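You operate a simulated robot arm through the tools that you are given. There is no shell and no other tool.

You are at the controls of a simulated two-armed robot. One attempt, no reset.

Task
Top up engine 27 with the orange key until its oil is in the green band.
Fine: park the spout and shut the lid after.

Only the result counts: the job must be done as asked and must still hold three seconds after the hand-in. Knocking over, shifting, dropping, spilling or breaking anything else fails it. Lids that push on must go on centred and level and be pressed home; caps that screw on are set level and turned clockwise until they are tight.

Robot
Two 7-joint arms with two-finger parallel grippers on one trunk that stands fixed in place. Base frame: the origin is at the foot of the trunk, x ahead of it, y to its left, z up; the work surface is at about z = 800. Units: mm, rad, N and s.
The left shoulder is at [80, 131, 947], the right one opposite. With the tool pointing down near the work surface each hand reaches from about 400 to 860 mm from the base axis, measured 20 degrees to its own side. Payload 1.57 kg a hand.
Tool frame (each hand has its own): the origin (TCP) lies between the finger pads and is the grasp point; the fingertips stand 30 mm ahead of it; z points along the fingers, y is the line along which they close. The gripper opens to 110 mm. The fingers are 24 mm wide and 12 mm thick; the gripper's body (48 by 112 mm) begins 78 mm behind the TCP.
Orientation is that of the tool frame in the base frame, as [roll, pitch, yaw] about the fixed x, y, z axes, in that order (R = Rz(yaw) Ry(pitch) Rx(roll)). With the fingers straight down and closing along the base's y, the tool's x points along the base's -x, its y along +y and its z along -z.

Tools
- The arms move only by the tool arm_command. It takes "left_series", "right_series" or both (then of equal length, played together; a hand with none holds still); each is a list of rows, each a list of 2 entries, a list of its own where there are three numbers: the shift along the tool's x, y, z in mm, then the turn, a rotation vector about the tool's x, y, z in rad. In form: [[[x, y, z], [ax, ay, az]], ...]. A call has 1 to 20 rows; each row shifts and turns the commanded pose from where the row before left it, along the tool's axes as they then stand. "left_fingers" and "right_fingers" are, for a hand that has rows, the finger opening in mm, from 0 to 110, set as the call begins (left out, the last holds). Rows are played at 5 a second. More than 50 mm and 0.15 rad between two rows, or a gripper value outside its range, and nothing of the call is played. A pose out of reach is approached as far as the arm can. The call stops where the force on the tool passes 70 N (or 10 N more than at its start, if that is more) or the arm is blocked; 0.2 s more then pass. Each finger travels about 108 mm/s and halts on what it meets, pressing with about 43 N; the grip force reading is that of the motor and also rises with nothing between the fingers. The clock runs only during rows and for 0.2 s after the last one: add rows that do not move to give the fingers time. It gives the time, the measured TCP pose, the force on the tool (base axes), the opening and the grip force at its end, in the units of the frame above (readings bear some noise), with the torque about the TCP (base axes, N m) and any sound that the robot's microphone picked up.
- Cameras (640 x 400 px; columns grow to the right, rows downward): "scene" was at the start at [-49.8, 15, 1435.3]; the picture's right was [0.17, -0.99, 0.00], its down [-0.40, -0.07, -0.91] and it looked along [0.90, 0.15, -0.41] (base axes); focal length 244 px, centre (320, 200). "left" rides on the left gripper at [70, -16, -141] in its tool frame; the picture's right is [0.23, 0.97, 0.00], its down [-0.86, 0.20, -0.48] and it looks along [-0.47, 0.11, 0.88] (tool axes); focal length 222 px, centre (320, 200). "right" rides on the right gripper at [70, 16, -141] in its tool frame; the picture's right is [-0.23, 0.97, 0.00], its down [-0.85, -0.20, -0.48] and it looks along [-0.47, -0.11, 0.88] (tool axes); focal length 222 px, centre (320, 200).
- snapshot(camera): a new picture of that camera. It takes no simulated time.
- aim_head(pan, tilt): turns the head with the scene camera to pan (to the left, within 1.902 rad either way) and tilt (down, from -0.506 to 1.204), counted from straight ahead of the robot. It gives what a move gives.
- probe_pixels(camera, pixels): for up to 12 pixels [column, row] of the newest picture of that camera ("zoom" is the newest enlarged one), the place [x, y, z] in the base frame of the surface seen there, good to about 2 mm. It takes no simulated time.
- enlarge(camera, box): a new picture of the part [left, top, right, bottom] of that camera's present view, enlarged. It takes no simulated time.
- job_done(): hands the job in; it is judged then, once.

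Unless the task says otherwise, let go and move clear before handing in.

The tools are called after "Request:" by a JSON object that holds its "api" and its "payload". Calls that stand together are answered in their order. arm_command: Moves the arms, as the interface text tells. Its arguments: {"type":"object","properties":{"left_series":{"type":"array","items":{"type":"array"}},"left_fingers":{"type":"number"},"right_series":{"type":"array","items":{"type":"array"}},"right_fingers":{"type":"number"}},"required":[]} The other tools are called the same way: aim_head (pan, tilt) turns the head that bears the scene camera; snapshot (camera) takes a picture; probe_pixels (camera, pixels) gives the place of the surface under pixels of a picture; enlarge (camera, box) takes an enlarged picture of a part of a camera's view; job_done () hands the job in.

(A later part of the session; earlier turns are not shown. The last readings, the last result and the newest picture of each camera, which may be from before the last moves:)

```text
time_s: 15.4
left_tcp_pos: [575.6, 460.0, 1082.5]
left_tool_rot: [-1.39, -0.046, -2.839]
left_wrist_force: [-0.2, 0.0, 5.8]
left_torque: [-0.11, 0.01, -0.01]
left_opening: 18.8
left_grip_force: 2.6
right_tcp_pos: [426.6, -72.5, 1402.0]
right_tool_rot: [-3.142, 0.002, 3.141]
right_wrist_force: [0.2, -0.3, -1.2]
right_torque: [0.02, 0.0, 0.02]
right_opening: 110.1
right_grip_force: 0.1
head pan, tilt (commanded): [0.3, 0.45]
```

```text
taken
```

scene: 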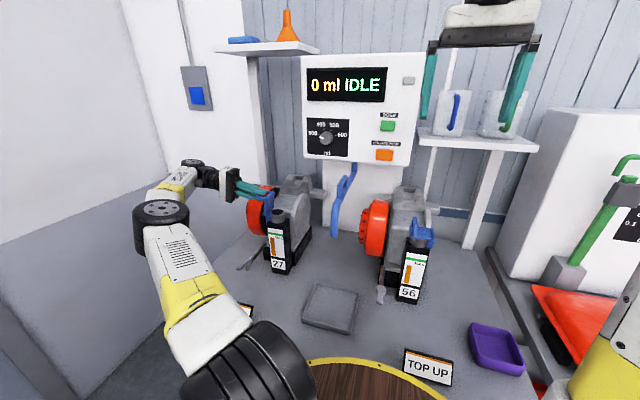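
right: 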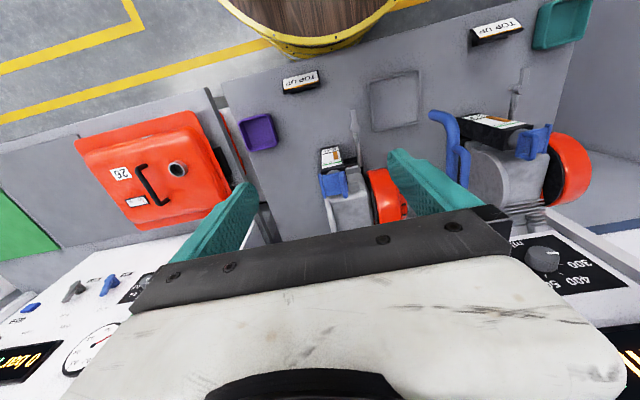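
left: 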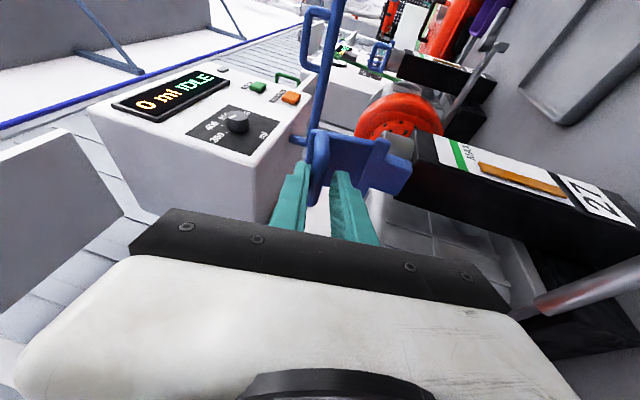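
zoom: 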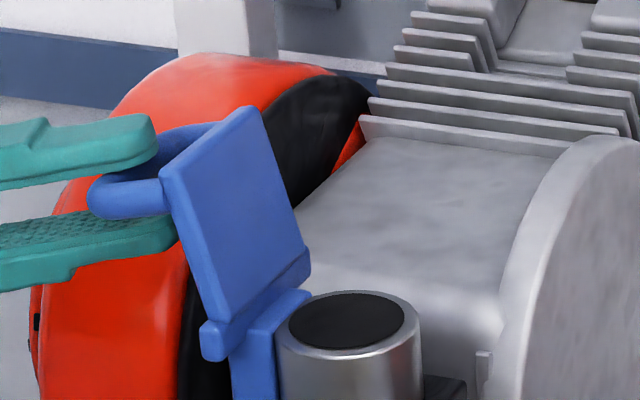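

The lid has reached its stop at about 105°: the pads were forced from 14 to 18.8 mm and there's a small +6 N load. I'll open the fingers and back straight out.

Request:
{"api": "arm_command", "payload": {"left_series": [[[0, 0, 0], [0, 0, 0]], [[0, 0, 0], [0, 0, 0]], [[0, 0, -30], [0, 0, 0]], [[0, 0, -40], [0, 0, 0]], [[0, 0, -40], [0, 0, 0]], [[0, 0, 0], [0, 0, 0]]], "left_fingers": 40}}

Request:
{"api": "enlarge", "payload": {"camera": "scene", "box": [235, 170, 315, 250]}}

Request:
{"api": "snapshot", "payload": {"camera": "scene"}}

```text
time_s: 16.8
left_tcp_pos: [539.5, 543.5, 1060.5]
left_tool_rot: [-1.389, -0.047, -2.85]
left_wrist_force: [0.0, 0.8, -0.7]
left_torque: [0.02, -0.01, -0.01]
left_opening: 40.0
left_grip_force: 0.0
left hand out of reach, approached as far as the arm can: row 5
right_tcp_pos: [427.1, -72.6, 1404.3]
right_tool_rot: [-3.141, -0.001, -3.14]
right_wrist_force: [0.3, 0.4, -0.2]
right_torque: [-0.03, 0.01, -0.01]
right_opening: 110.0
right_grip_force: 0.0
head pan, tilt (commanded): [0.3, 0.45]
```

```text
5.00 times, centred on (275, 210) of scene
```

zoom: 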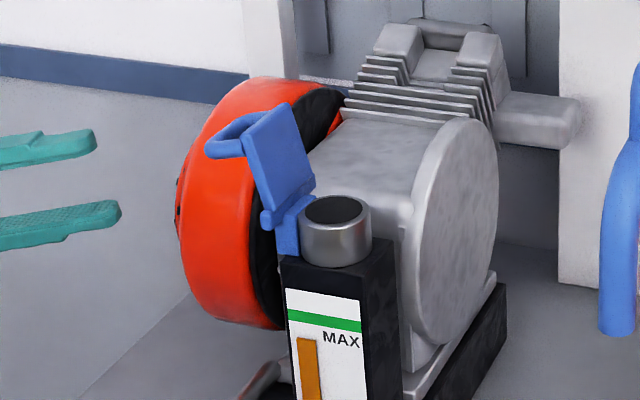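

```text
taken
```

scene: 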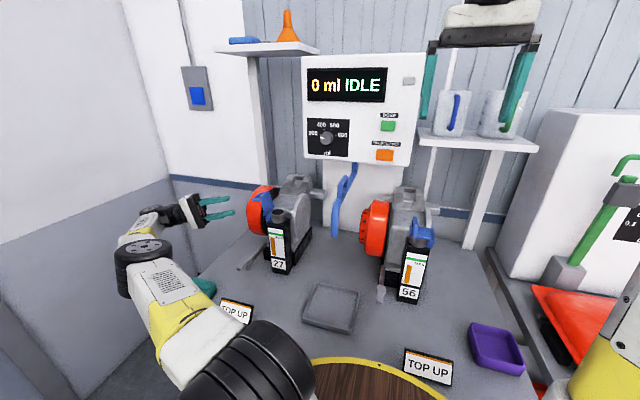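

The lid rests open on its own and the neck shows a clear black mouth at (335,210) in the zoom. I'll now raise the left hand and start turning it back to point down, well clear of the engine.

Request:
{"api": "arm_command", "payload": {"left_series": [[[0, -25, 8], [0, 0.1, 0]], [[0, -30, 8], [0, 0.1, 0]], [[0, -35, 8], [0, 0.1, 0]], [[0, -35, 8], [-0.1, 0, 0]], [[0, -25, 0], [-0.14, 0, 0]], [[0, -15, 0], [-0.14, 0, 0]], [[0, 0, 0], [-0.14, 0, 0]], [[0, 0, 0], [-0.14, 0, 0]], [[0, 0, 0], [-0.14, 0, 0]], [[0, 0, 0], [-0.14, 0, 0]], [[0, 0, 0], [0, 0, 0]]], "left_fingers": 50}}

Request:
{"api": "snapshot", "payload": {"camera": "scene"}}

```text
time_s: 19.2
left_tcp_pos: [506.9, 493.7, 1161.8]
left_tool_rot: [-2.311, -0.049, -3.009]
left_wrist_force: [0.3, 0.0, 0.4]
left_torque: [0.05, 0.02, 0.0]
left_opening: 50.1
left_grip_force: 0.0
left hand out of reach, approached as far as the arm can: row 1, 2, 3
right_tcp_pos: [426.9, -72.8, 1403.9]
right_tool_rot: [-3.141, 0.0, 3.141]
right_wrist_force: [0.2, 0.2, -0.8]
right_torque: [-0.02, -0.01, 0.0]
right_opening: 109.8
right_grip_force: 0.1
head pan, tilt (commanded): [0.3, 0.45]
```

```text
taken
```

scene: 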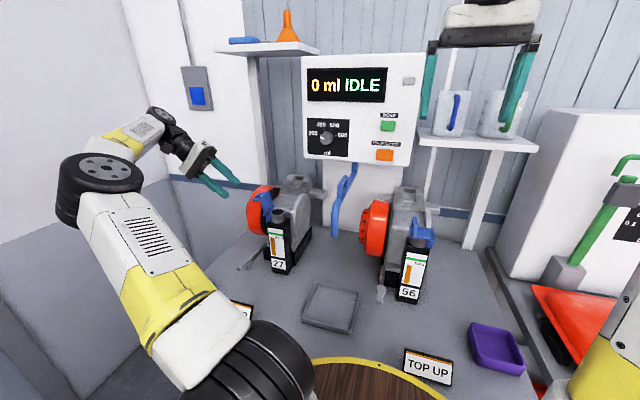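

The hand is up at (507, 494, 1162) with 0.83 rad of roll left. I'll finish turning it to point down while rising to about z=1310.

Request:
{"api": "arm_command", "payload": {"left_series": [[[0, -18, -17], [-0.138, 0, 0]], [[0, -16, -19], [-0.138, 0, 0]], [[0, -13, -21], [-0.138, 0, 0]], [[0, -10, -23], [-0.138, 0, 0]], [[0, -7, -24], [-0.138, 0, 0]], [[0, -3, -25], [-0.138, 0, 0]], [[0, 0, 0], [0, 0, 0.13]], [[0, 0, 0], [0, 0, 0]]], "left_fingers": 50}}

Request:
{"api": "snapshot", "payload": {"camera": "left"}}

Request:
{"api": "snapshot", "payload": {"camera": "scene"}}

```text
time_s: 21.0
left_tcp_pos: [514.2, 496.2, 1309.9]
left_tool_rot: [-3.133, -0.046, -3.138]
left_wrist_force: [-0.8, 0.7, 0.1]
left_torque: [0.0, 0.03, 0.02]
left_opening: 50.1
left_grip_force: 0.1
right_tcp_pos: [427.3, -74.1, 1402.4]
right_tool_rot: [3.14, 0.0, 3.14]
right_wrist_force: [0.2, -0.3, -0.5]
right_torque: [-0.03, 0.0, 0.01]
right_opening: 110.1
right_grip_force: 0.1
head pan, tilt (commanded): [0.3, 0.45]
```

```text
taken
```

left: 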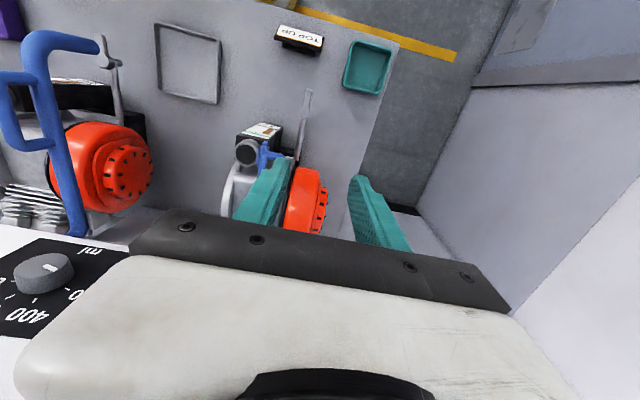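

```text
taken
```

scene: 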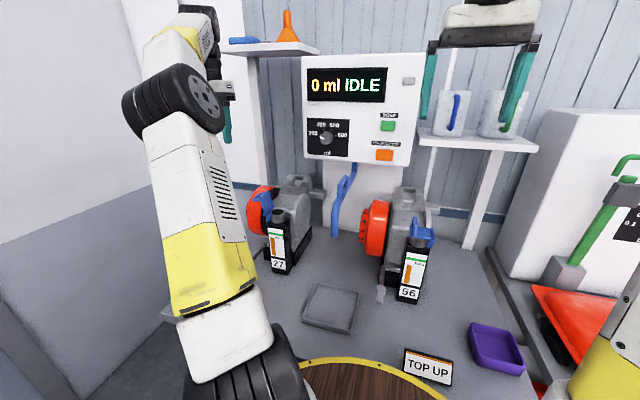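

The hand points down at (514, 496, 1310). I'll correct the small pitch and slide it right to stand above the spout handle at about (535, 149).

Request:
{"api": "arm_command", "payload": {"left_series": [[[-2.3, -38.5, 0], [0, -0.046, 0]], [[-2.3, -38.5, 0], [0, 0, 0]], [[-2.3, -38.5, 0], [0, 0, 0]], [[-2.3, -38.5, 0], [0, 0, 0]], [[-2.3, -38.5, 0], [0, 0, 0]], [[-2.3, -38.5, 0], [0, 0, 0]], [[-2.3, -38.5, 0], [0, 0, 0]], [[-2.3, -38.5, 0], [0, 0, 0]], [[-2.3, -38.5, 0], [0, 0, 0]], [[0, 0, 0], [0, 0, 0]]], "left_fingers": 50}}

Request:
{"api": "snapshot", "payload": {"camera": "left"}}

Request:
{"api": "snapshot", "payload": {"camera": "scene"}}

```text
time_s: 23.2
left_tcp_pos: [537.1, 151.6, 1314.7]
left_tool_rot: [-3.133, 0.0, -3.137]
left_wrist_force: [-0.4, 0.5, 0.7]
left_torque: [0.03, 0.0, -0.03]
left_opening: 50.2
left_grip_force: 0.1
right_tcp_pos: [428.4, -72.6, 1404.3]
right_tool_rot: [-3.141, 0.0, 3.141]
right_wrist_force: [-1.1, -0.2, 0.4]
right_torque: [0.01, -0.04, 0.0]
right_opening: 110.2
right_grip_force: 0.1
head pan, tilt (commanded): [0.3, 0.45]
```

```text
taken
```

left: 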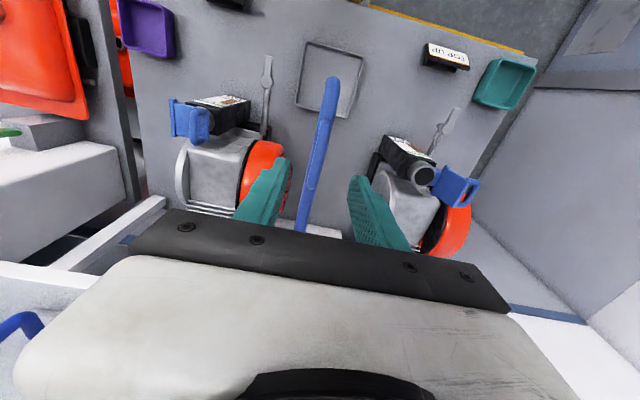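

```text
taken
```

scene: 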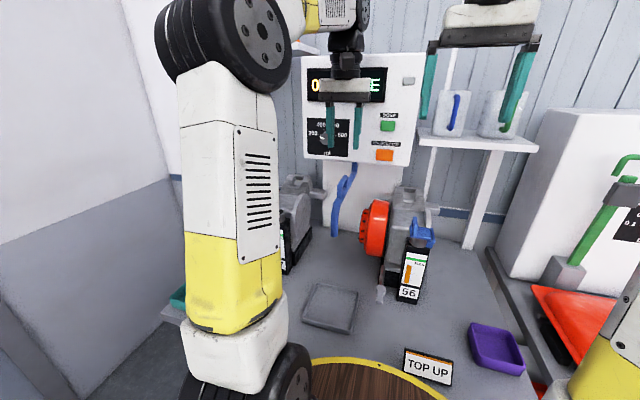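

The hand is right above the spout, which runs from (330,80) to (302,230) in the left view. I'll enlarge and probe the handle bar for a precise grip point.

Request:
{"api": "enlarge", "payload": {"camera": "left", "box": [240, 60, 420, 240]}}

Request:
{"api": "probe_pixels", "payload": {"camera": "left", "pixels": [[330, 83], [326, 100], [322, 125], [318, 140], [314, 160], [311, 175], [308, 190], [303, 220], [316, 150], [308, 172], [318, 172], [322, 142]]}}

```text
2.22 times, centred on (330, 150) of left
```

zoom: 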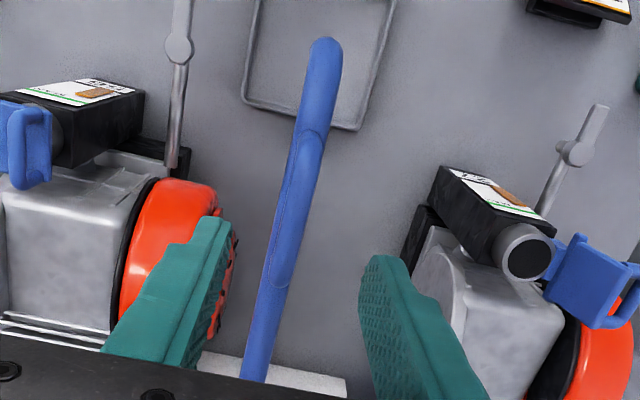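

```text
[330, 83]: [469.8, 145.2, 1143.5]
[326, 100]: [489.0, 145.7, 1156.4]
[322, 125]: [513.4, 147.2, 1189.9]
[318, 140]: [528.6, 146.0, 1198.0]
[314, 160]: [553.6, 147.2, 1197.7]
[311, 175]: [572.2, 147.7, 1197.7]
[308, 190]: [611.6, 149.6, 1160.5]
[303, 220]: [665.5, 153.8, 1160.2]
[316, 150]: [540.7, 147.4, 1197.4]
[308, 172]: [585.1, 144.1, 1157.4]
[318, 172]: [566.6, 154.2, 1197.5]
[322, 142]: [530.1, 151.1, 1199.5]
```

The handle bar's top is at z≈1199 with its centre at y≈148.5 over x≈515–580; the pipe below has its top at z≈1160. I'll descend so the TCP is near z=1199, with tips at 1169 straddling the bar.

Request:
{"api": "arm_command", "payload": {"left_series": [[[0, -2.5, 30], [-0.008, 0, 0]], [[0, 0, 30], [0, 0, 0]], [[0, 0, 30], [0, 0, 0]], [[0, 0, 25], [0, 0, 0]], [[0, 0, 0], [0, 0, 0]]], "left_fingers": 50}}

Request:
{"api": "enlarge", "payload": {"camera": "left", "box": [220, 40, 440, 260]}}

```text
time_s: 24.4
left_tcp_pos: [535.7, 146.1, 1199.4]
left_tool_rot: [-3.139, 0.0, -3.138]
left_wrist_force: [-0.7, -1.0, -0.4]
left_torque: [-0.03, -0.03, -0.01]
left_opening: 50.0
left_grip_force: 0.1
right_tcp_pos: [427.4, -72.4, 1403.1]
right_tool_rot: [3.142, 0.001, 3.141]
right_wrist_force: [0.0, -0.1, -0.2]
right_torque: [-0.02, -0.02, 0.03]
right_opening: 109.7
right_grip_force: 0.1
head pan, tilt (commanded): [0.3, 0.45]
```

```text
1.82 times, centred on (330, 150) of left
```

zoom: 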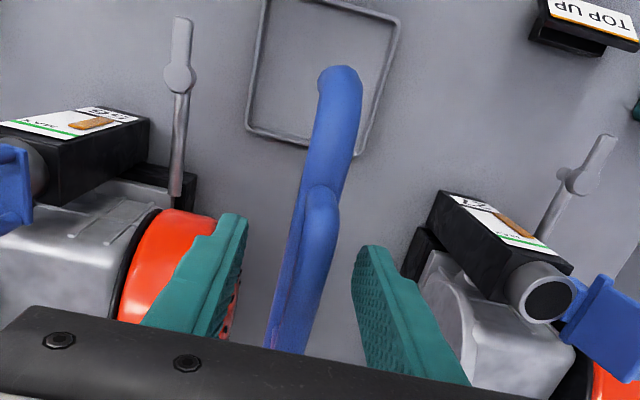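

The bar lies slightly right of centre between the pads, so I'll shift +2 mm in y and close on the handle.

Request:
{"api": "arm_command", "payload": {"left_series": [[[0, 2, 0], [0, 0, 0]], [[0, 0, 0], [0, 0, 0]], [[0, 0, 0], [0, 0, 0]], [[0, 0, 0], [0, 0, 0]]], "left_fingers": 0}}

Request:
{"api": "enlarge", "payload": {"camera": "left", "box": [220, 40, 440, 260]}}

```text
time_s: 25.4
left_tcp_pos: [536.4, 149.2, 1198.3]
left_tool_rot: [-3.141, 0.0, -3.138]
left_wrist_force: [-1.7, 1.2, -3.6]
left_torque: [0.01, -0.2, 0.1]
left_opening: 13.7
left_grip_force: 29.8
right_tcp_pos: [427.0, -73.3, 1402.7]
right_tool_rot: [3.141, 0.001, -3.141]
right_wrist_force: [-0.5, -0.4, -0.1]
right_torque: [0.0, 0.0, 0.03]
right_opening: 110.0
right_grip_force: 0.0
head pan, tilt (commanded): [0.3, 0.45]
```

```text
1.82 times, centred on (330, 150) of left
```

zoom: 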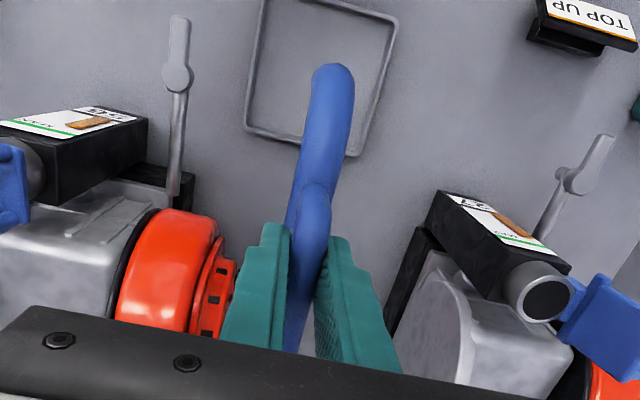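

The handle is held (opening 13.7 mm) with little load. I'll swing it about the pivot near (738, 150), starting with 0.2 rad in small steps to check forces.

Request:
{"api": "arm_command", "payload": {"left_series": [[[-0.25, 10.07, 0], [0, 0, 0.05]], [[-0.25, 10.07, 0], [0, 0, 0.05]], [[-0.25, 10.07, 0], [0, 0, 0.05]], [[-0.25, 10.07, 0], [0, 0, 0.05]], [[0, 0, 0], [0, 0, 0]]]}}

Request:
{"api": "enlarge", "payload": {"camera": "left", "box": [220, 40, 440, 260]}}

Request:
{"api": "snapshot", "payload": {"camera": "scene"}}

```text
time_s: 26.6
left_tcp_pos: [541.9, 190.6, 1197.9]
left_tool_rot: [-3.141, -0.001, 2.944]
left_wrist_force: [-1.6, -0.3, -15.1]
left_torque: [-0.11, -0.47, -0.05]
left_opening: 13.7
left_grip_force: 30.1
right_tcp_pos: [427.5, -71.6, 1403.3]
right_tool_rot: [-3.141, -0.001, -3.141]
right_wrist_force: [0.9, 0.3, 0.7]
right_torque: [0.01, -0.03, 0.03]
right_opening: 110.1
right_grip_force: 0.2
head pan, tilt (commanded): [0.3, 0.45]
```

```text
1.82 times, centred on (330, 150) of left
```

zoom: 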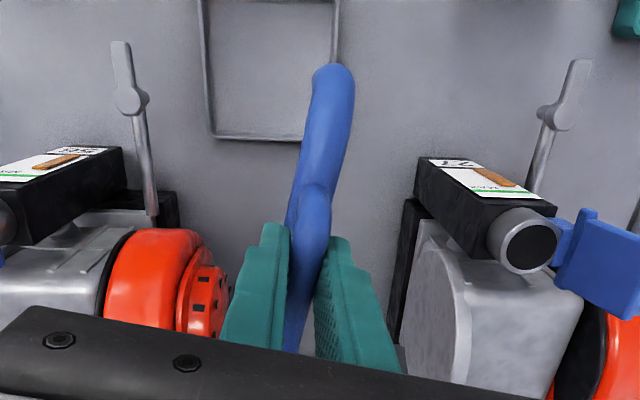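

```text
taken
```

scene: 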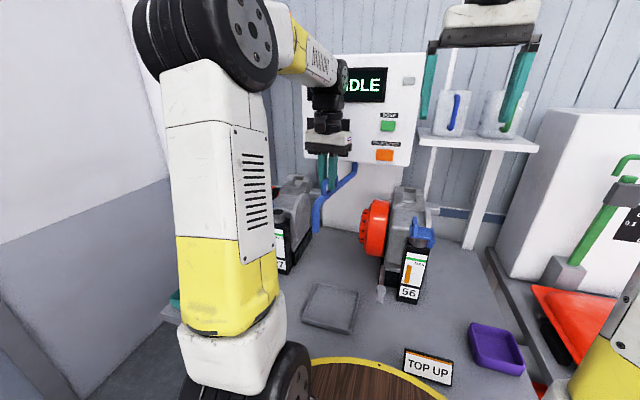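

The spout follows smoothly with only about 15 N vertical load. I'll continue to about 0.75 rad.

Request:
{"api": "arm_command", "payload": {"left_series": [[[-0.25, 10.07, 0.5], [0, 0, 0.05]], [[-0.25, 10.07, 0.5], [0, 0, 0.05]], [[-0.25, 10.07, 0], [0, 0, 0.05]], [[-0.25, 10.07, 0], [0, 0, 0.05]], [[-0.25, 10.07, 0], [0, 0, 0.05]], [[-0.25, 10.07, 0], [0, 0, 0.05]], [[-0.25, 10.07, 0], [0, 0, 0.05]], [[-0.25, 10.07, 0], [0, 0, 0.05]], [[-0.25, 10.07, 0], [0, 0, 0.05]], [[-0.25, 10.07, 0], [0, 0, 0.05]], [[-0.25, 10.07, 0], [0, 0, 0.05]], [[0, 0, 0], [0, 0, 0]]]}}

Request:
{"api": "snapshot", "payload": {"camera": "left"}}

Request:
{"api": "snapshot", "payload": {"camera": "scene"}}

```text
time_s: 29.2
left_tcp_pos: [589.1, 285.7, 1198.2]
left_tool_rot: [-3.14, 0.002, 2.396]
left_wrist_force: [8.4, -2.7, 25.7]
left_torque: [-0.08, -0.1, 0.66]
left_opening: 13.8
left_grip_force: 29.6
right_tcp_pos: [426.0, -72.8, 1403.5]
right_tool_rot: [3.14, 0.001, 3.14]
right_wrist_force: [1.7, -0.3, 0.0]
right_torque: [0.03, -0.05, -0.01]
right_opening: 109.8
right_grip_force: 0.0
head pan, tilt (commanded): [0.3, 0.45]
```

```text
taken
```

left: 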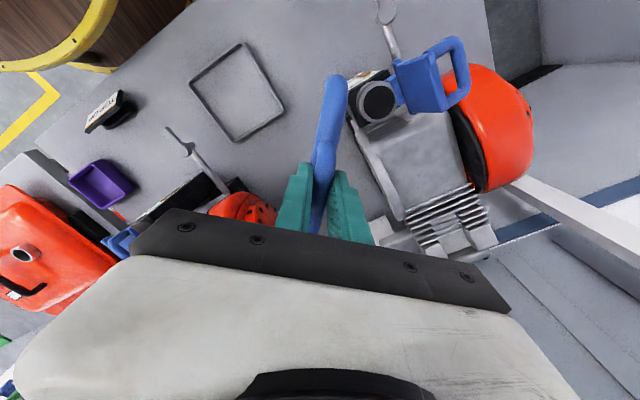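

```text
taken
```

scene: 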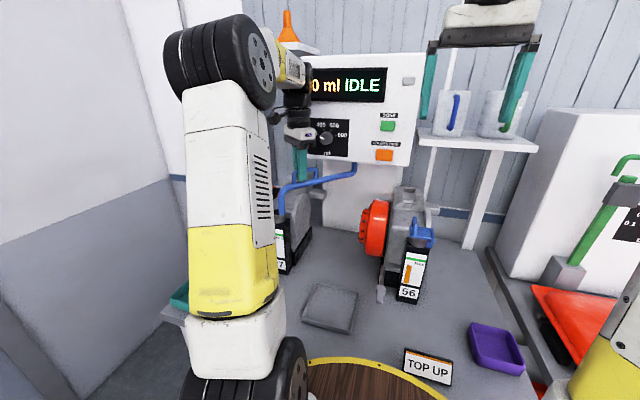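

The spout mouth at (335,85) is closing in on the neck at (377,103) in the left view, and +26 N vertical means I should rise about 0.6 mm. I'll probe both to work out the remaining angle.

Request:
{"api": "enlarge", "payload": {"camera": "left", "box": [290, 50, 450, 210]}}

Request:
{"api": "probe_pixels", "payload": {"camera": "left", "pixels": [[335, 80], [335, 95], [332, 115], [377, 84], [395, 103], [377, 121], [358, 103], [377, 103], [330, 130], [425, 85], [420, 105]]}}

```text
2.50 times, centred on (370, 130) of left
```

zoom: 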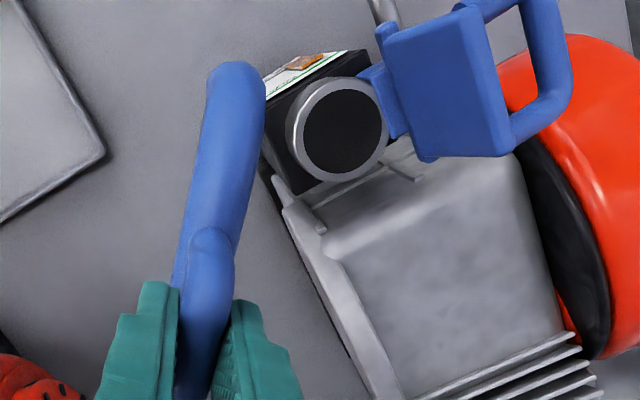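

```text
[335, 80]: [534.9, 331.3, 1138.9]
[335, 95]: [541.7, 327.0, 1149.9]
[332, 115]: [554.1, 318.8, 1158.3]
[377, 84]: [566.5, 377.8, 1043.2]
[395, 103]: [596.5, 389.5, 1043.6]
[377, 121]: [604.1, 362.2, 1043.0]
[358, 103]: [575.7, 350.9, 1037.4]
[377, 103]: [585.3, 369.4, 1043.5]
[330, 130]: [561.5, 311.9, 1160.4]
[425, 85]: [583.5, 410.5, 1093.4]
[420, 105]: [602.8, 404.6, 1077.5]
```

The neck centre is near (585.5, 370) at z≈1043, 268 mm from the pivot, which matches the spout's radius. The remaining swing is about 0.21 rad, so I'll do it with a small upward correction.

Request:
{"api": "arm_command", "payload": {"left_series": [[[-0.25, 10.07, -0.6], [0, 0, 0.05]], [[-0.25, 10.07, 0], [0, 0, 0.05]], [[-0.25, 10.07, 0], [0, 0, 0.05]], [[-0.25, 10.07, 0], [0, 0, 0.05]], [[-0.03, 2.5, 0], [0, 0, 0.0125]], [[0, 0, 0], [0, 0, 0]]]}}

Request:
{"api": "snapshot", "payload": {"camera": "left"}}

Request:
{"api": "enlarge", "payload": {"camera": "left", "box": [270, 40, 430, 200]}}

Request:
{"api": "snapshot", "payload": {"camera": "scene"}}

```text
time_s: 30.6
left_tcp_pos: [620.4, 314.6, 1196.9]
left_tool_rot: [-3.139, 0.001, 2.183]
left_wrist_force: [3.4, 1.5, 7.6]
left_torque: [0.02, 0.01, 0.63]
left_opening: 13.5
left_grip_force: 30.5
right_tcp_pos: [427.5, -73.1, 1401.7]
right_tool_rot: [3.142, 0.0, -3.141]
right_wrist_force: [-0.1, -0.6, 0.0]
right_torque: [0.0, 0.05, -0.02]
right_opening: 109.8
right_grip_force: 0.1
head pan, tilt (commanded): [0.3, 0.45]
```

```text
taken
```

left: 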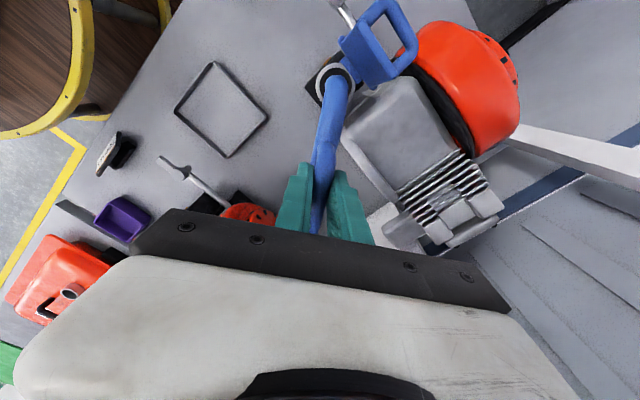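

```text
2.50 times, centred on (350, 120) of left
```

zoom: 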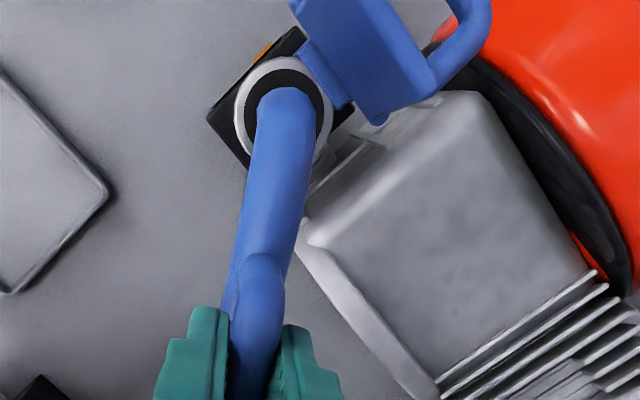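

```text
taken
```

scene: 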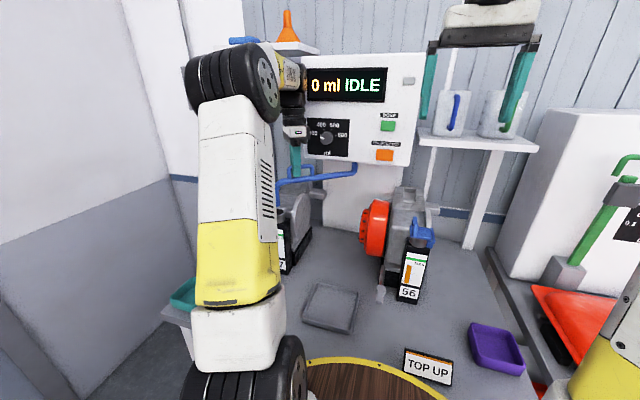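

The spout end now overlies the neck ring at about (285,110) in the zoom. I'll probe the end of the spout to check that its mouth is centred.

Request:
{"api": "probe_pixels", "payload": {"camera": "zoom", "pixels": [[290, 93], [290, 110], [275, 130], [290, 130], [308, 130], [285, 160], [270, 200], [245, 110], [325, 110], [270, 65], [262, 120], [318, 95]]}}

Request:
{"api": "aim_head", "payload": {"pan": 0.45, "tilt": 0.5}}

Request:
{"api": "snapshot", "payload": {"camera": "scene"}}

```text
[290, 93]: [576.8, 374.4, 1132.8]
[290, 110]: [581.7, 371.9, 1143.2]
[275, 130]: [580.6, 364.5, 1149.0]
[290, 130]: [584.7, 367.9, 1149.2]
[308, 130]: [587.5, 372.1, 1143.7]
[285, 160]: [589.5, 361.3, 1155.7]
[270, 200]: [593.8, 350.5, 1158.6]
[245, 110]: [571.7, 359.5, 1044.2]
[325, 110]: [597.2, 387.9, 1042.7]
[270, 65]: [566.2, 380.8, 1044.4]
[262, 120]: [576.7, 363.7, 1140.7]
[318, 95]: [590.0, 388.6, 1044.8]
```

```text
time_s: 31.3
left_tcp_pos: [621.3, 314.2, 1198.5]
left_tool_rot: [-3.14, 0.001, 2.186]
left_wrist_force: [2.5, 3.8, 1.9]
left_torque: [0.21, 0.16, 0.61]
left_opening: 13.6
left_grip_force: 29.3
right_tcp_pos: [427.7, -72.5, 1403.5]
right_tool_rot: [-3.141, -0.001, 3.141]
right_wrist_force: [-0.7, 0.1, -0.2]
right_torque: [0.01, 0.01, -0.03]
right_opening: 110.0
right_grip_force: 0.0
head pan, tilt (commanded): [0.45, 0.499]
```

```text
taken
```

scene: 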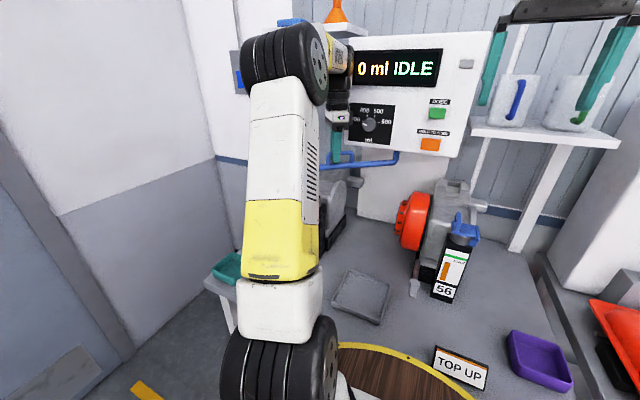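

The mouth centre sits near (583, 368), about 2–3 mm short of the neck centre (585.5, 370). I'll nudge it 0.01 rad further, then open the fingers to see whether the spout stays put.

Request:
{"api": "arm_command", "payload": {"left_series": [[[0, 2.2, 0], [0, 0, 0.011]], [[0, 0, 0], [0, 0, 0]]]}}

Request:
{"api": "arm_command", "payload": {"left_series": [[[0, 0, 0], [0, 0, 0]], [[0, 0, 0], [0, 0, 0]], [[0, 0, 0], [0, 0, 0]]], "left_fingers": 36}}

Request:
{"api": "enlarge", "payload": {"camera": "left", "box": [270, 40, 430, 200]}}

```text
time_s: 31.9
left_tcp_pos: [623.6, 316.4, 1197.4]
left_tool_rot: [-3.138, -0.001, 2.173]
left_wrist_force: [-0.1, 4.3, -3.3]
left_torque: [0.08, 0.07, 0.62]
left_opening: 13.5
left_grip_force: 30.3
right_tcp_pos: [426.8, -72.0, 1403.0]
right_tool_rot: [3.142, 0.0, 3.141]
right_wrist_force: [0.0, 0.8, 0.3]
right_torque: [-0.01, 0.03, 0.03]
right_opening: 109.8
right_grip_force: 0.1
head pan, tilt (commanded): [0.45, 0.499]
```

```text
time_s: 32.7
left_tcp_pos: [622.4, 316.0, 1198.7]
left_tool_rot: [-3.139, 0.002, 2.172]
left_wrist_force: [0.7, -0.2, 0.3]
left_torque: [0.0, -0.01, 0.02]
left_opening: 36.0
left_grip_force: 0.0
right_tcp_pos: [427.4, -73.4, 1403.2]
right_tool_rot: [-3.142, 0.001, -3.141]
right_wrist_force: [-0.1, -0.4, 0.1]
right_torque: [0.0, 0.01, 0.0]
right_opening: 110.1
right_grip_force: 0.0
head pan, tilt (commanded): [0.45, 0.499]
```

```text
2.50 times, centred on (350, 120) of left
```

zoom: 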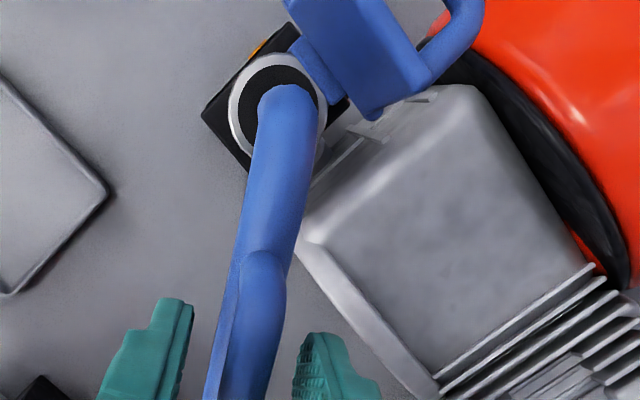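

With the fingers open the spout stays where it was. I'll recheck the mouth position once more before lifting away.

Request:
{"api": "probe_pixels", "payload": {"camera": "zoom", "pixels": [[290, 92], [290, 110], [268, 110], [316, 110], [275, 130], [290, 130], [308, 130], [258, 130], [240, 110], [320, 90], [270, 62]]}}

Request:
{"api": "arm_command", "payload": {"left_series": [[[0, 0, -30], [0, 0, 0]], [[0, 0, -35], [0, 0, 0]], [[0, 0, -35], [0, 0, 0]], [[0, 0, -20], [0, 0, 0]], [[0, 0, 0], [0, 0, 0]]], "left_fingers": 40}}

Request:
{"api": "snapshot", "payload": {"camera": "left"}}

```text
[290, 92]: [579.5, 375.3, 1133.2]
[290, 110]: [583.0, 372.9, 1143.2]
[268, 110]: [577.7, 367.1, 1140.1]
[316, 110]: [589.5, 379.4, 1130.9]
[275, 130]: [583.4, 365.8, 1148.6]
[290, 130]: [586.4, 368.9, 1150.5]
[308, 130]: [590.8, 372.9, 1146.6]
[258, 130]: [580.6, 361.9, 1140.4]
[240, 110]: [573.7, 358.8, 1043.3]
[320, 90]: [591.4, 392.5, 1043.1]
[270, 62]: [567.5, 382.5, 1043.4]
```

```text
time_s: 33.9
left_tcp_pos: [621.8, 314.8, 1315.8]
left_tool_rot: [-3.14, 0.0, 2.172]
left_wrist_force: [-0.5, 0.5, 0.3]
left_torque: [0.01, 0.02, -0.01]
left_opening: 39.7
left_grip_force: 0.0
right_tcp_pos: [426.5, -73.5, 1403.9]
right_tool_rot: [3.14, -0.001, -3.141]
right_wrist_force: [0.1, 0.0, 0.4]
right_torque: [-0.01, 0.01, 0.0]
right_opening: 109.9
right_grip_force: 0.0
head pan, tilt (commanded): [0.45, 0.499]
```

```text
taken
```

left: 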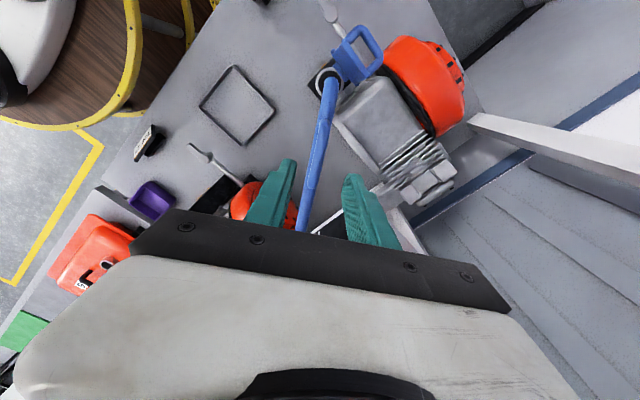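

The mouth is centred within a couple of millimetres of the neck and the hand is clear above. I'll move the left hand back and left, keeping its yaw for the return, so the scene camera can see the sight glass.

Request:
{"api": "arm_command", "payload": {"left_series": [[[37.4, -15.6, 0], [0, 0, 0]], [[37.4, -15.6, 0], [0, 0, 0]], [[37.4, -15.6, 0], [0, 0, 0]], [[37.4, -15.6, 0], [0, 0, 0]], [[37.4, -15.6, 0], [0, 0, 0]], [[0, 0, 0], [0, 0, 0]]], "left_fingers": 40}}

Request:
{"api": "aim_head", "payload": {"pan": 0.25, "tilt": 0.45}}

Request:
{"api": "snapshot", "payload": {"camera": "scene"}}

Request:
{"api": "snapshot", "payload": {"camera": "right"}}

```text
time_s: 35.3
left_tcp_pos: [453.7, 426.6, 1317.8]
left_tool_rot: [3.141, 0.001, 2.172]
left_wrist_force: [0.2, 0.1, -0.1]
left_torque: [0.01, 0.0, 0.03]
left_opening: 40.0
left_grip_force: 0.2
right_tcp_pos: [426.4, -73.3, 1403.4]
right_tool_rot: [-3.141, -0.001, -3.141]
right_wrist_force: [0.5, 0.0, 0.4]
right_torque: [-0.01, -0.02, 0.0]
right_opening: 109.9
right_grip_force: 0.0
head pan, tilt (commanded): [0.45, 0.499]
```

```text
time_s: 36.0
left_tcp_pos: [453.4, 426.4, 1316.5]
left_tool_rot: [-3.139, 0.002, 2.173]
left_wrist_force: [-0.3, -0.3, -0.1]
left_torque: [-0.02, 0.01, 0.01]
left_opening: 40.0
left_grip_force: 0.0
right_tcp_pos: [425.5, -73.4, 1402.5]
right_tool_rot: [-3.141, 0.0, 3.142]
right_wrist_force: [1.1, 0.8, -0.1]
right_torque: [0.03, -0.02, 0.01]
right_opening: 110.0
right_grip_force: 0.2
head pan, tilt (commanded): [0.25, 0.45]
```

```text
taken
```

scene: 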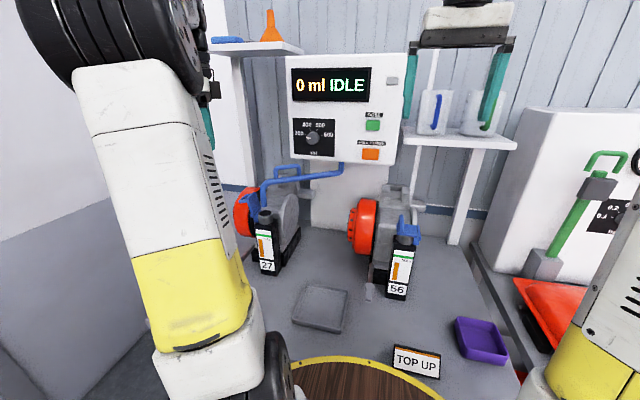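

```text
taken
```

right: 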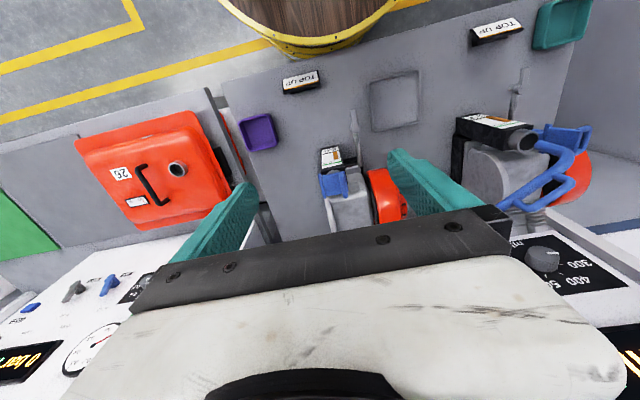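

The scene camera now sees sight glass 27 at (267,245) and the spout over its neck. I'll zoom on those and take exact key positions.

Request:
{"api": "enlarge", "payload": {"camera": "scene", "box": [235, 190, 305, 280]}}

Request:
{"api": "enlarge", "payload": {"camera": "scene", "box": [340, 100, 400, 170]}}

Request:
{"api": "probe_pixels", "payload": {"camera": "zoom", "pixels": [[320, 350], [280, 330], [360, 330], [275, 370], [365, 370], [320, 330], [320, 375], [350, 160], [240, 350], [420, 350], [320, 250]]}}

```text
4.44 times, centred on (270, 235) of scene
```

zoom: 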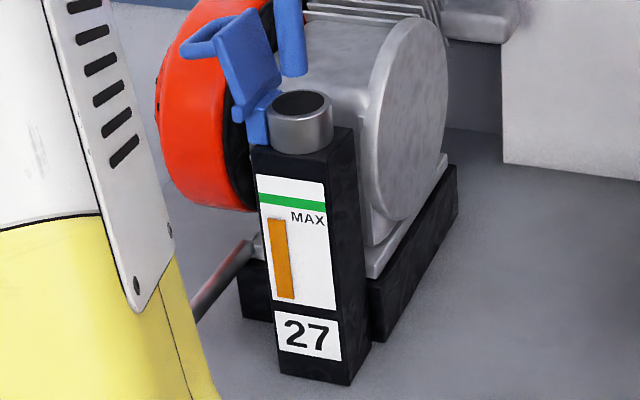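

```text
5.71 times, centred on (370, 135) of scene
```

zoom: 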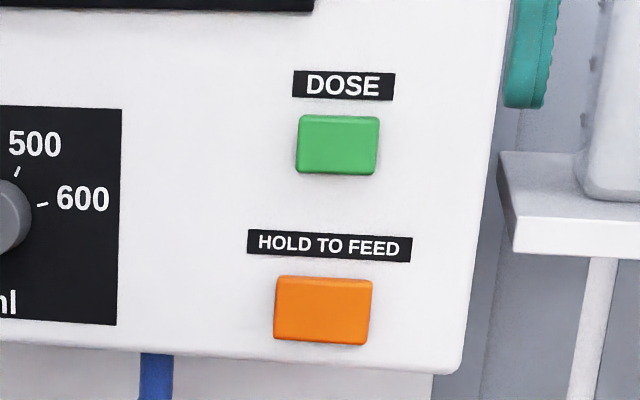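

```text
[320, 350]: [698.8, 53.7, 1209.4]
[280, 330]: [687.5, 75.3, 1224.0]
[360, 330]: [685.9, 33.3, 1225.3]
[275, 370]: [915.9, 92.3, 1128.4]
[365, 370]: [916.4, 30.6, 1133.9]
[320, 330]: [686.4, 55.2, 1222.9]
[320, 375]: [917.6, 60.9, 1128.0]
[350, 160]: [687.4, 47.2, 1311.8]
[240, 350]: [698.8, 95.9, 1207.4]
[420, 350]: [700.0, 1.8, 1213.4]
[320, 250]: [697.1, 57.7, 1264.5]
```

The mouth's lower rim shows at (293,72) and the neck opening at (302,103) in the first zoom. I'll probe both to confirm the oil will fall inside.

Request:
{"api": "enlarge", "payload": {"camera": "scene", "box": [250, 180, 300, 230]}}

Request:
{"api": "probe_pixels", "payload": {"camera": "scene", "pixels": [[264, 205], [264, 200], [264, 192], [262, 206], [266, 206], [267, 214], [264, 212], [270, 214], [261, 214], [273, 214]]}}

```text
8.00 times, centred on (275, 205) of scene
```

zoom: 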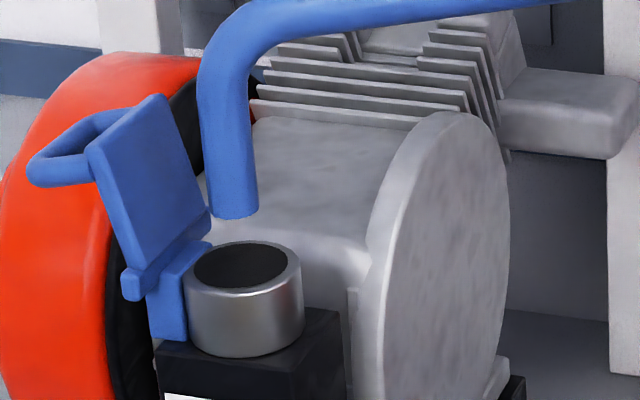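

```text
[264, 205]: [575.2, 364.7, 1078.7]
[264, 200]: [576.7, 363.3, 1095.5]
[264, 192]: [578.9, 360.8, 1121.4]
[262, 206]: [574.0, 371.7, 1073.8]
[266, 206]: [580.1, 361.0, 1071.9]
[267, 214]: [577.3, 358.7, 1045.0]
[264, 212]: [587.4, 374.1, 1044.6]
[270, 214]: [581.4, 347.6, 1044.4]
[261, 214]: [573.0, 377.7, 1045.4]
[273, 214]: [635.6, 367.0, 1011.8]
```

The mouth (centre about (584, 369), rim at z≈1072) is well centred over the neck at (584, 369). I'll now bring the right hand, fingers closed, in front of the panel at about (530, 20, 1320), before turning it to point forward.

Request:
{"api": "probe_pixels", "payload": {"camera": "scene", "pixels": [[410, 140], [460, 145], [434, 125], [487, 110], [372, 125], [371, 154], [392, 82], [405, 60], [395, 165], [290, 158]]}}

Request:
{"api": "arm_command", "payload": {"right_series": [[[-25.75, 23.25, 20.75], [0, 0, 0]], [[-25.75, 23.25, 20.75], [0, 0, 0]], [[-25.75, 23.25, 20.75], [0, 0, 0]], [[-25.75, 23.25, 20.75], [0, 0, 0]], [[0, 0, 0], [0, 0, 0]]], "right_fingers": 0}}

Request:
{"api": "snapshot", "payload": {"camera": "scene"}}

```text
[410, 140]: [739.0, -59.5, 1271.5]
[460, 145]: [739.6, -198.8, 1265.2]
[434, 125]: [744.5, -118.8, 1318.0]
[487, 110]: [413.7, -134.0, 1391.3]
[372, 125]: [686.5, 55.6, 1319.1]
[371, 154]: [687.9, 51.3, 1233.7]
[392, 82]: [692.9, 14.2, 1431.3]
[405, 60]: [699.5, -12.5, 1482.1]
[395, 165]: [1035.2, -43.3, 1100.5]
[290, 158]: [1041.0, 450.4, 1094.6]
```

```text
time_s: 37.2
left_tcp_pos: [452.7, 427.2, 1317.3]
left_tool_rot: [3.141, 0.001, 2.171]
left_wrist_force: [-0.2, -0.4, 0.2]
left_torque: [0.01, 0.02, 0.02]
left_opening: 40.1
left_grip_force: 0.1
right_tcp_pos: [531.4, 22.3, 1319.4]
right_tool_rot: [-3.141, 0.001, 3.141]
right_wrist_force: [0.0, 0.4, 1.0]
right_torque: [0.01, 0.05, 0.01]
right_opening: 0.1
right_grip_force: 21.5
head pan, tilt (commanded): [0.25, 0.45]
```

```text
taken
```

scene: 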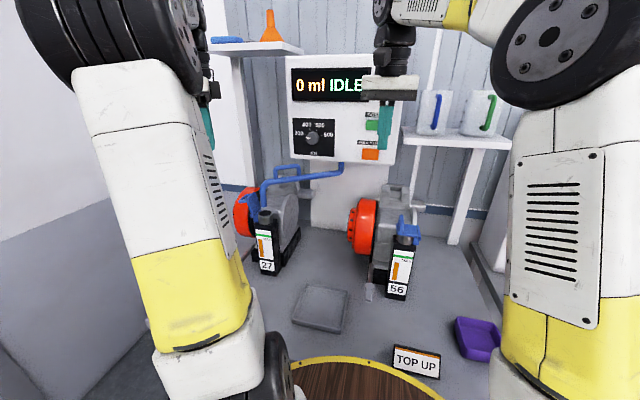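

The right hand is at (531, 22, 1319) pointing down, and the side shelf starts at x≈739, clear of it. I'll turn the hand about its y axis until the fingers point forward at the panel.

Request:
{"api": "arm_command", "payload": {"right_series": [[[0, 0, 0], [0, -0.1428, 0]], [[0, 0, 0], [0, -0.1428, 0]], [[0, 0, 0], [0, -0.1428, 0]], [[0, 0, 0], [0, -0.1428, 0]], [[0, 0, 0], [0, -0.1428, 0]], [[0, 0, 0], [0, -0.1428, 0]], [[0, 0, 0], [0, -0.1428, 0]], [[0, 0, 0], [0, -0.1428, 0]], [[0, 0, 0], [0, -0.1428, 0]], [[0, 0, 0], [0, -0.1428, 0]], [[0, 0, 0], [0, -0.1428, 0]], [[0, 0, 0], [0, 0, 0]]], "right_fingers": 0}}

Request:
{"api": "snapshot", "payload": {"camera": "scene"}}

Request:
{"api": "snapshot", "payload": {"camera": "right"}}

```text
time_s: 39.8
left_tcp_pos: [453.7, 426.1, 1317.0]
left_tool_rot: [-3.14, 0.001, 2.172]
left_wrist_force: [0.0, -0.2, -0.3]
left_torque: [0.0, -0.02, 0.02]
left_opening: 40.2
left_grip_force: 0.1
right_tcp_pos: [529.7, 19.7, 1321.0]
right_tool_rot: [0.451, 1.567, 0.452]
right_wrist_force: [-0.3, 0.5, -0.6]
right_torque: [0.0, -0.01, 0.01]
right_opening: 0.0
right_grip_force: 21.1
head pan, tilt (commanded): [0.25, 0.45]
```

```text
taken
```

scene: 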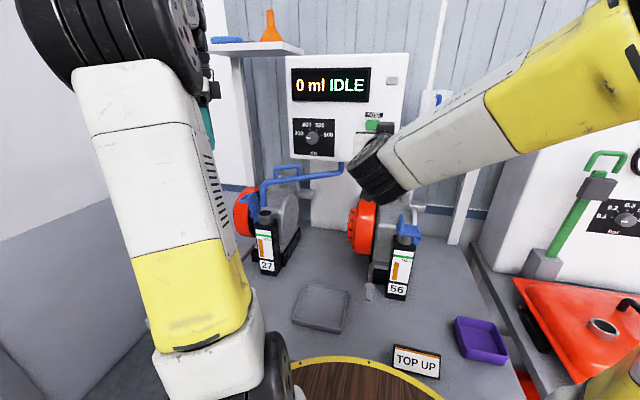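

```text
taken
```

right: 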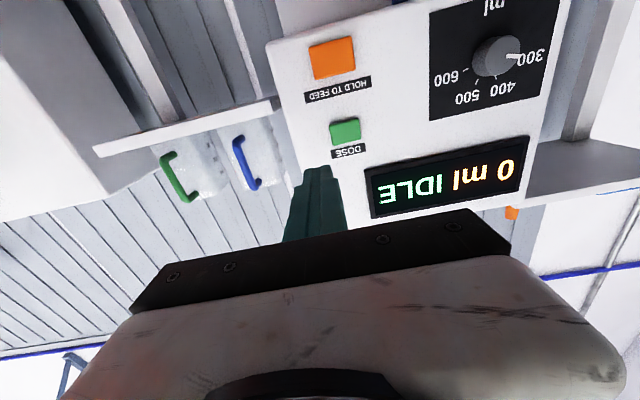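

The fingers point at the panel; in the right view the keys are at (332,58) orange and (345,132) green. I'll go down and left first to line up with the orange key (y≈54, z≈1229), staying well back.

Request:
{"api": "arm_command", "payload": {"right_series": [[[23, 8.7, 0], [0, 0, 0]], [[23, 8.7, 0], [0, 0, 0]], [[23, 8.7, 0], [0, 0, 0]], [[23, 8.7, 0], [0, 0, 0]], [[0, 0, 35], [0, 0, 0]], [[0, 0, 35], [0, 0, 0]], [[0, 0, 0], [0, 0, 0]]], "right_fingers": 0}}

Request:
{"api": "snapshot", "payload": {"camera": "scene"}}

Request:
{"api": "snapshot", "payload": {"camera": "right"}}

```text
time_s: 41.4
left_tcp_pos: [453.7, 425.8, 1316.5]
left_tool_rot: [-3.139, 0.002, 2.173]
left_wrist_force: [0.2, -0.1, 0.1]
left_torque: [0.0, 0.0, 0.02]
left_opening: 40.1
left_grip_force: 0.0
right_tcp_pos: [599.1, 54.7, 1226.8]
right_tool_rot: [0.322, 1.571, 0.32]
right_wrist_force: [0.5, -0.9, -0.6]
right_torque: [-0.03, 0.0, 0.02]
right_opening: 0.0
right_grip_force: 21.6
head pan, tilt (commanded): [0.25, 0.45]
```

```text
taken
```

scene: 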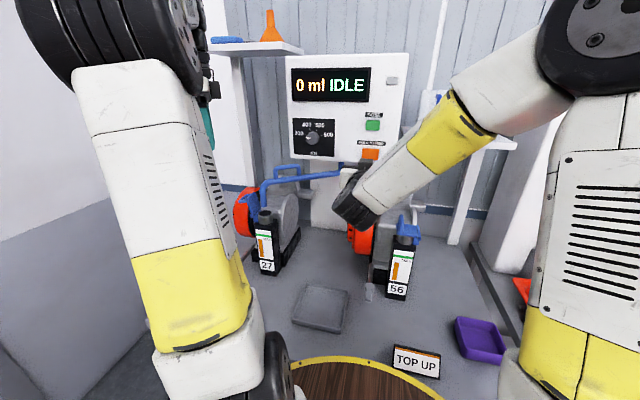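

```text
taken
```

right: 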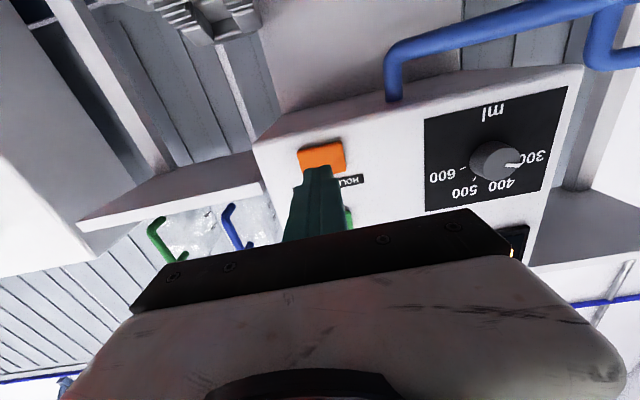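

The fingers line up with the orange key at (322,158) in the right view, and the tip is about 57 mm away. I'll advance 48 mm to hover just in front of it.

Request:
{"api": "arm_command", "payload": {"right_series": [[[-1, 0, 24], [0, 0, 0]], [[0, 0, 24], [0, 0, 0]], [[0, 0, 0], [0, 0, 0]]], "right_fingers": 0}}

Request:
{"api": "enlarge", "payload": {"camera": "right", "box": [240, 90, 440, 250]}}

Request:
{"api": "enlarge", "payload": {"camera": "scene", "box": [280, 50, 410, 180]}}

Request:
{"api": "enlarge", "payload": {"camera": "scene", "box": [250, 215, 290, 275]}}

```text
time_s: 42.2
left_tcp_pos: [454.5, 426.8, 1316.6]
left_tool_rot: [-3.14, 0.003, 2.172]
left_wrist_force: [0.2, 0.1, 0.5]
left_torque: [-0.01, 0.01, 0.01]
left_opening: 39.9
left_grip_force: 0.0
right_tcp_pos: [647.8, 53.9, 1229.0]
right_tool_rot: [-3.04, 1.57, -3.04]
right_wrist_force: [0.2, 0.0, 0.1]
right_torque: [-0.03, 0.0, 0.0]
right_opening: 0.2
right_grip_force: 21.2
head pan, tilt (commanded): [0.25, 0.45]
```

```text
2.50 times, centred on (340, 170) of right
```

zoom: 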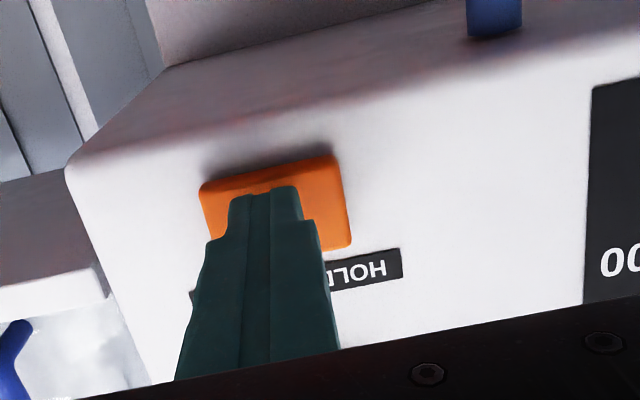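

```text
3.08 times, centred on (345, 115) of scene
```

zoom: 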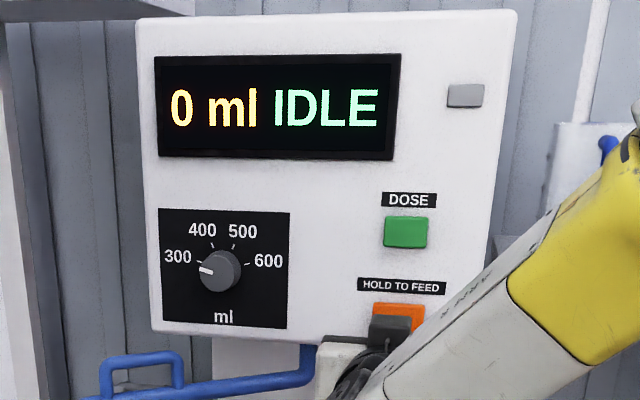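

```text
6.67 times, centred on (270, 245) of scene
```

zoom: 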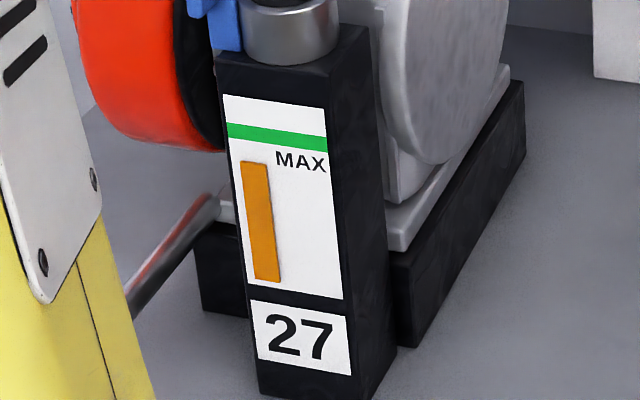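

The tip hovers about 9 mm from the key, the display reads "0 ml IDLE", and the oil's top is at zoom row 160 with the green band around rows 126–142. I'll move to just touch the key.

Request:
{"api": "arm_command", "payload": {"right_series": [[[0, 0, 7], [0, 0, 0]], [[0, 0, 0], [0, 0, 0]]], "right_fingers": 0}}

Request:
{"api": "enlarge", "payload": {"camera": "scene", "box": [280, 50, 410, 180]}}

```text
time_s: 42.8
left_tcp_pos: [453.5, 426.8, 1317.0]
left_tool_rot: [3.142, 0.002, 2.172]
left_wrist_force: [0.5, 0.3, -1.0]
left_torque: [0.02, 0.0, -0.02]
left_opening: 40.2
left_grip_force: 0.1
right_tcp_pos: [654.4, 53.9, 1229.9]
right_tool_rot: [0.484, 1.571, 0.483]
right_wrist_force: [0.1, -0.5, -0.5]
right_torque: [-0.01, 0.02, 0.01]
right_opening: 0.0
right_grip_force: 20.7
head pan, tilt (commanded): [0.25, 0.45]
```

```text
3.08 times, centred on (345, 115) of scene
```

zoom: 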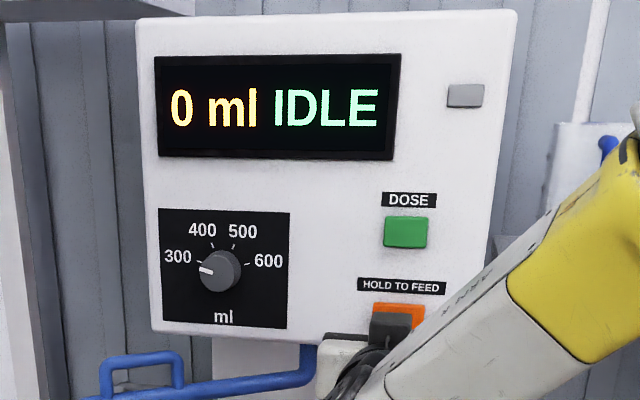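

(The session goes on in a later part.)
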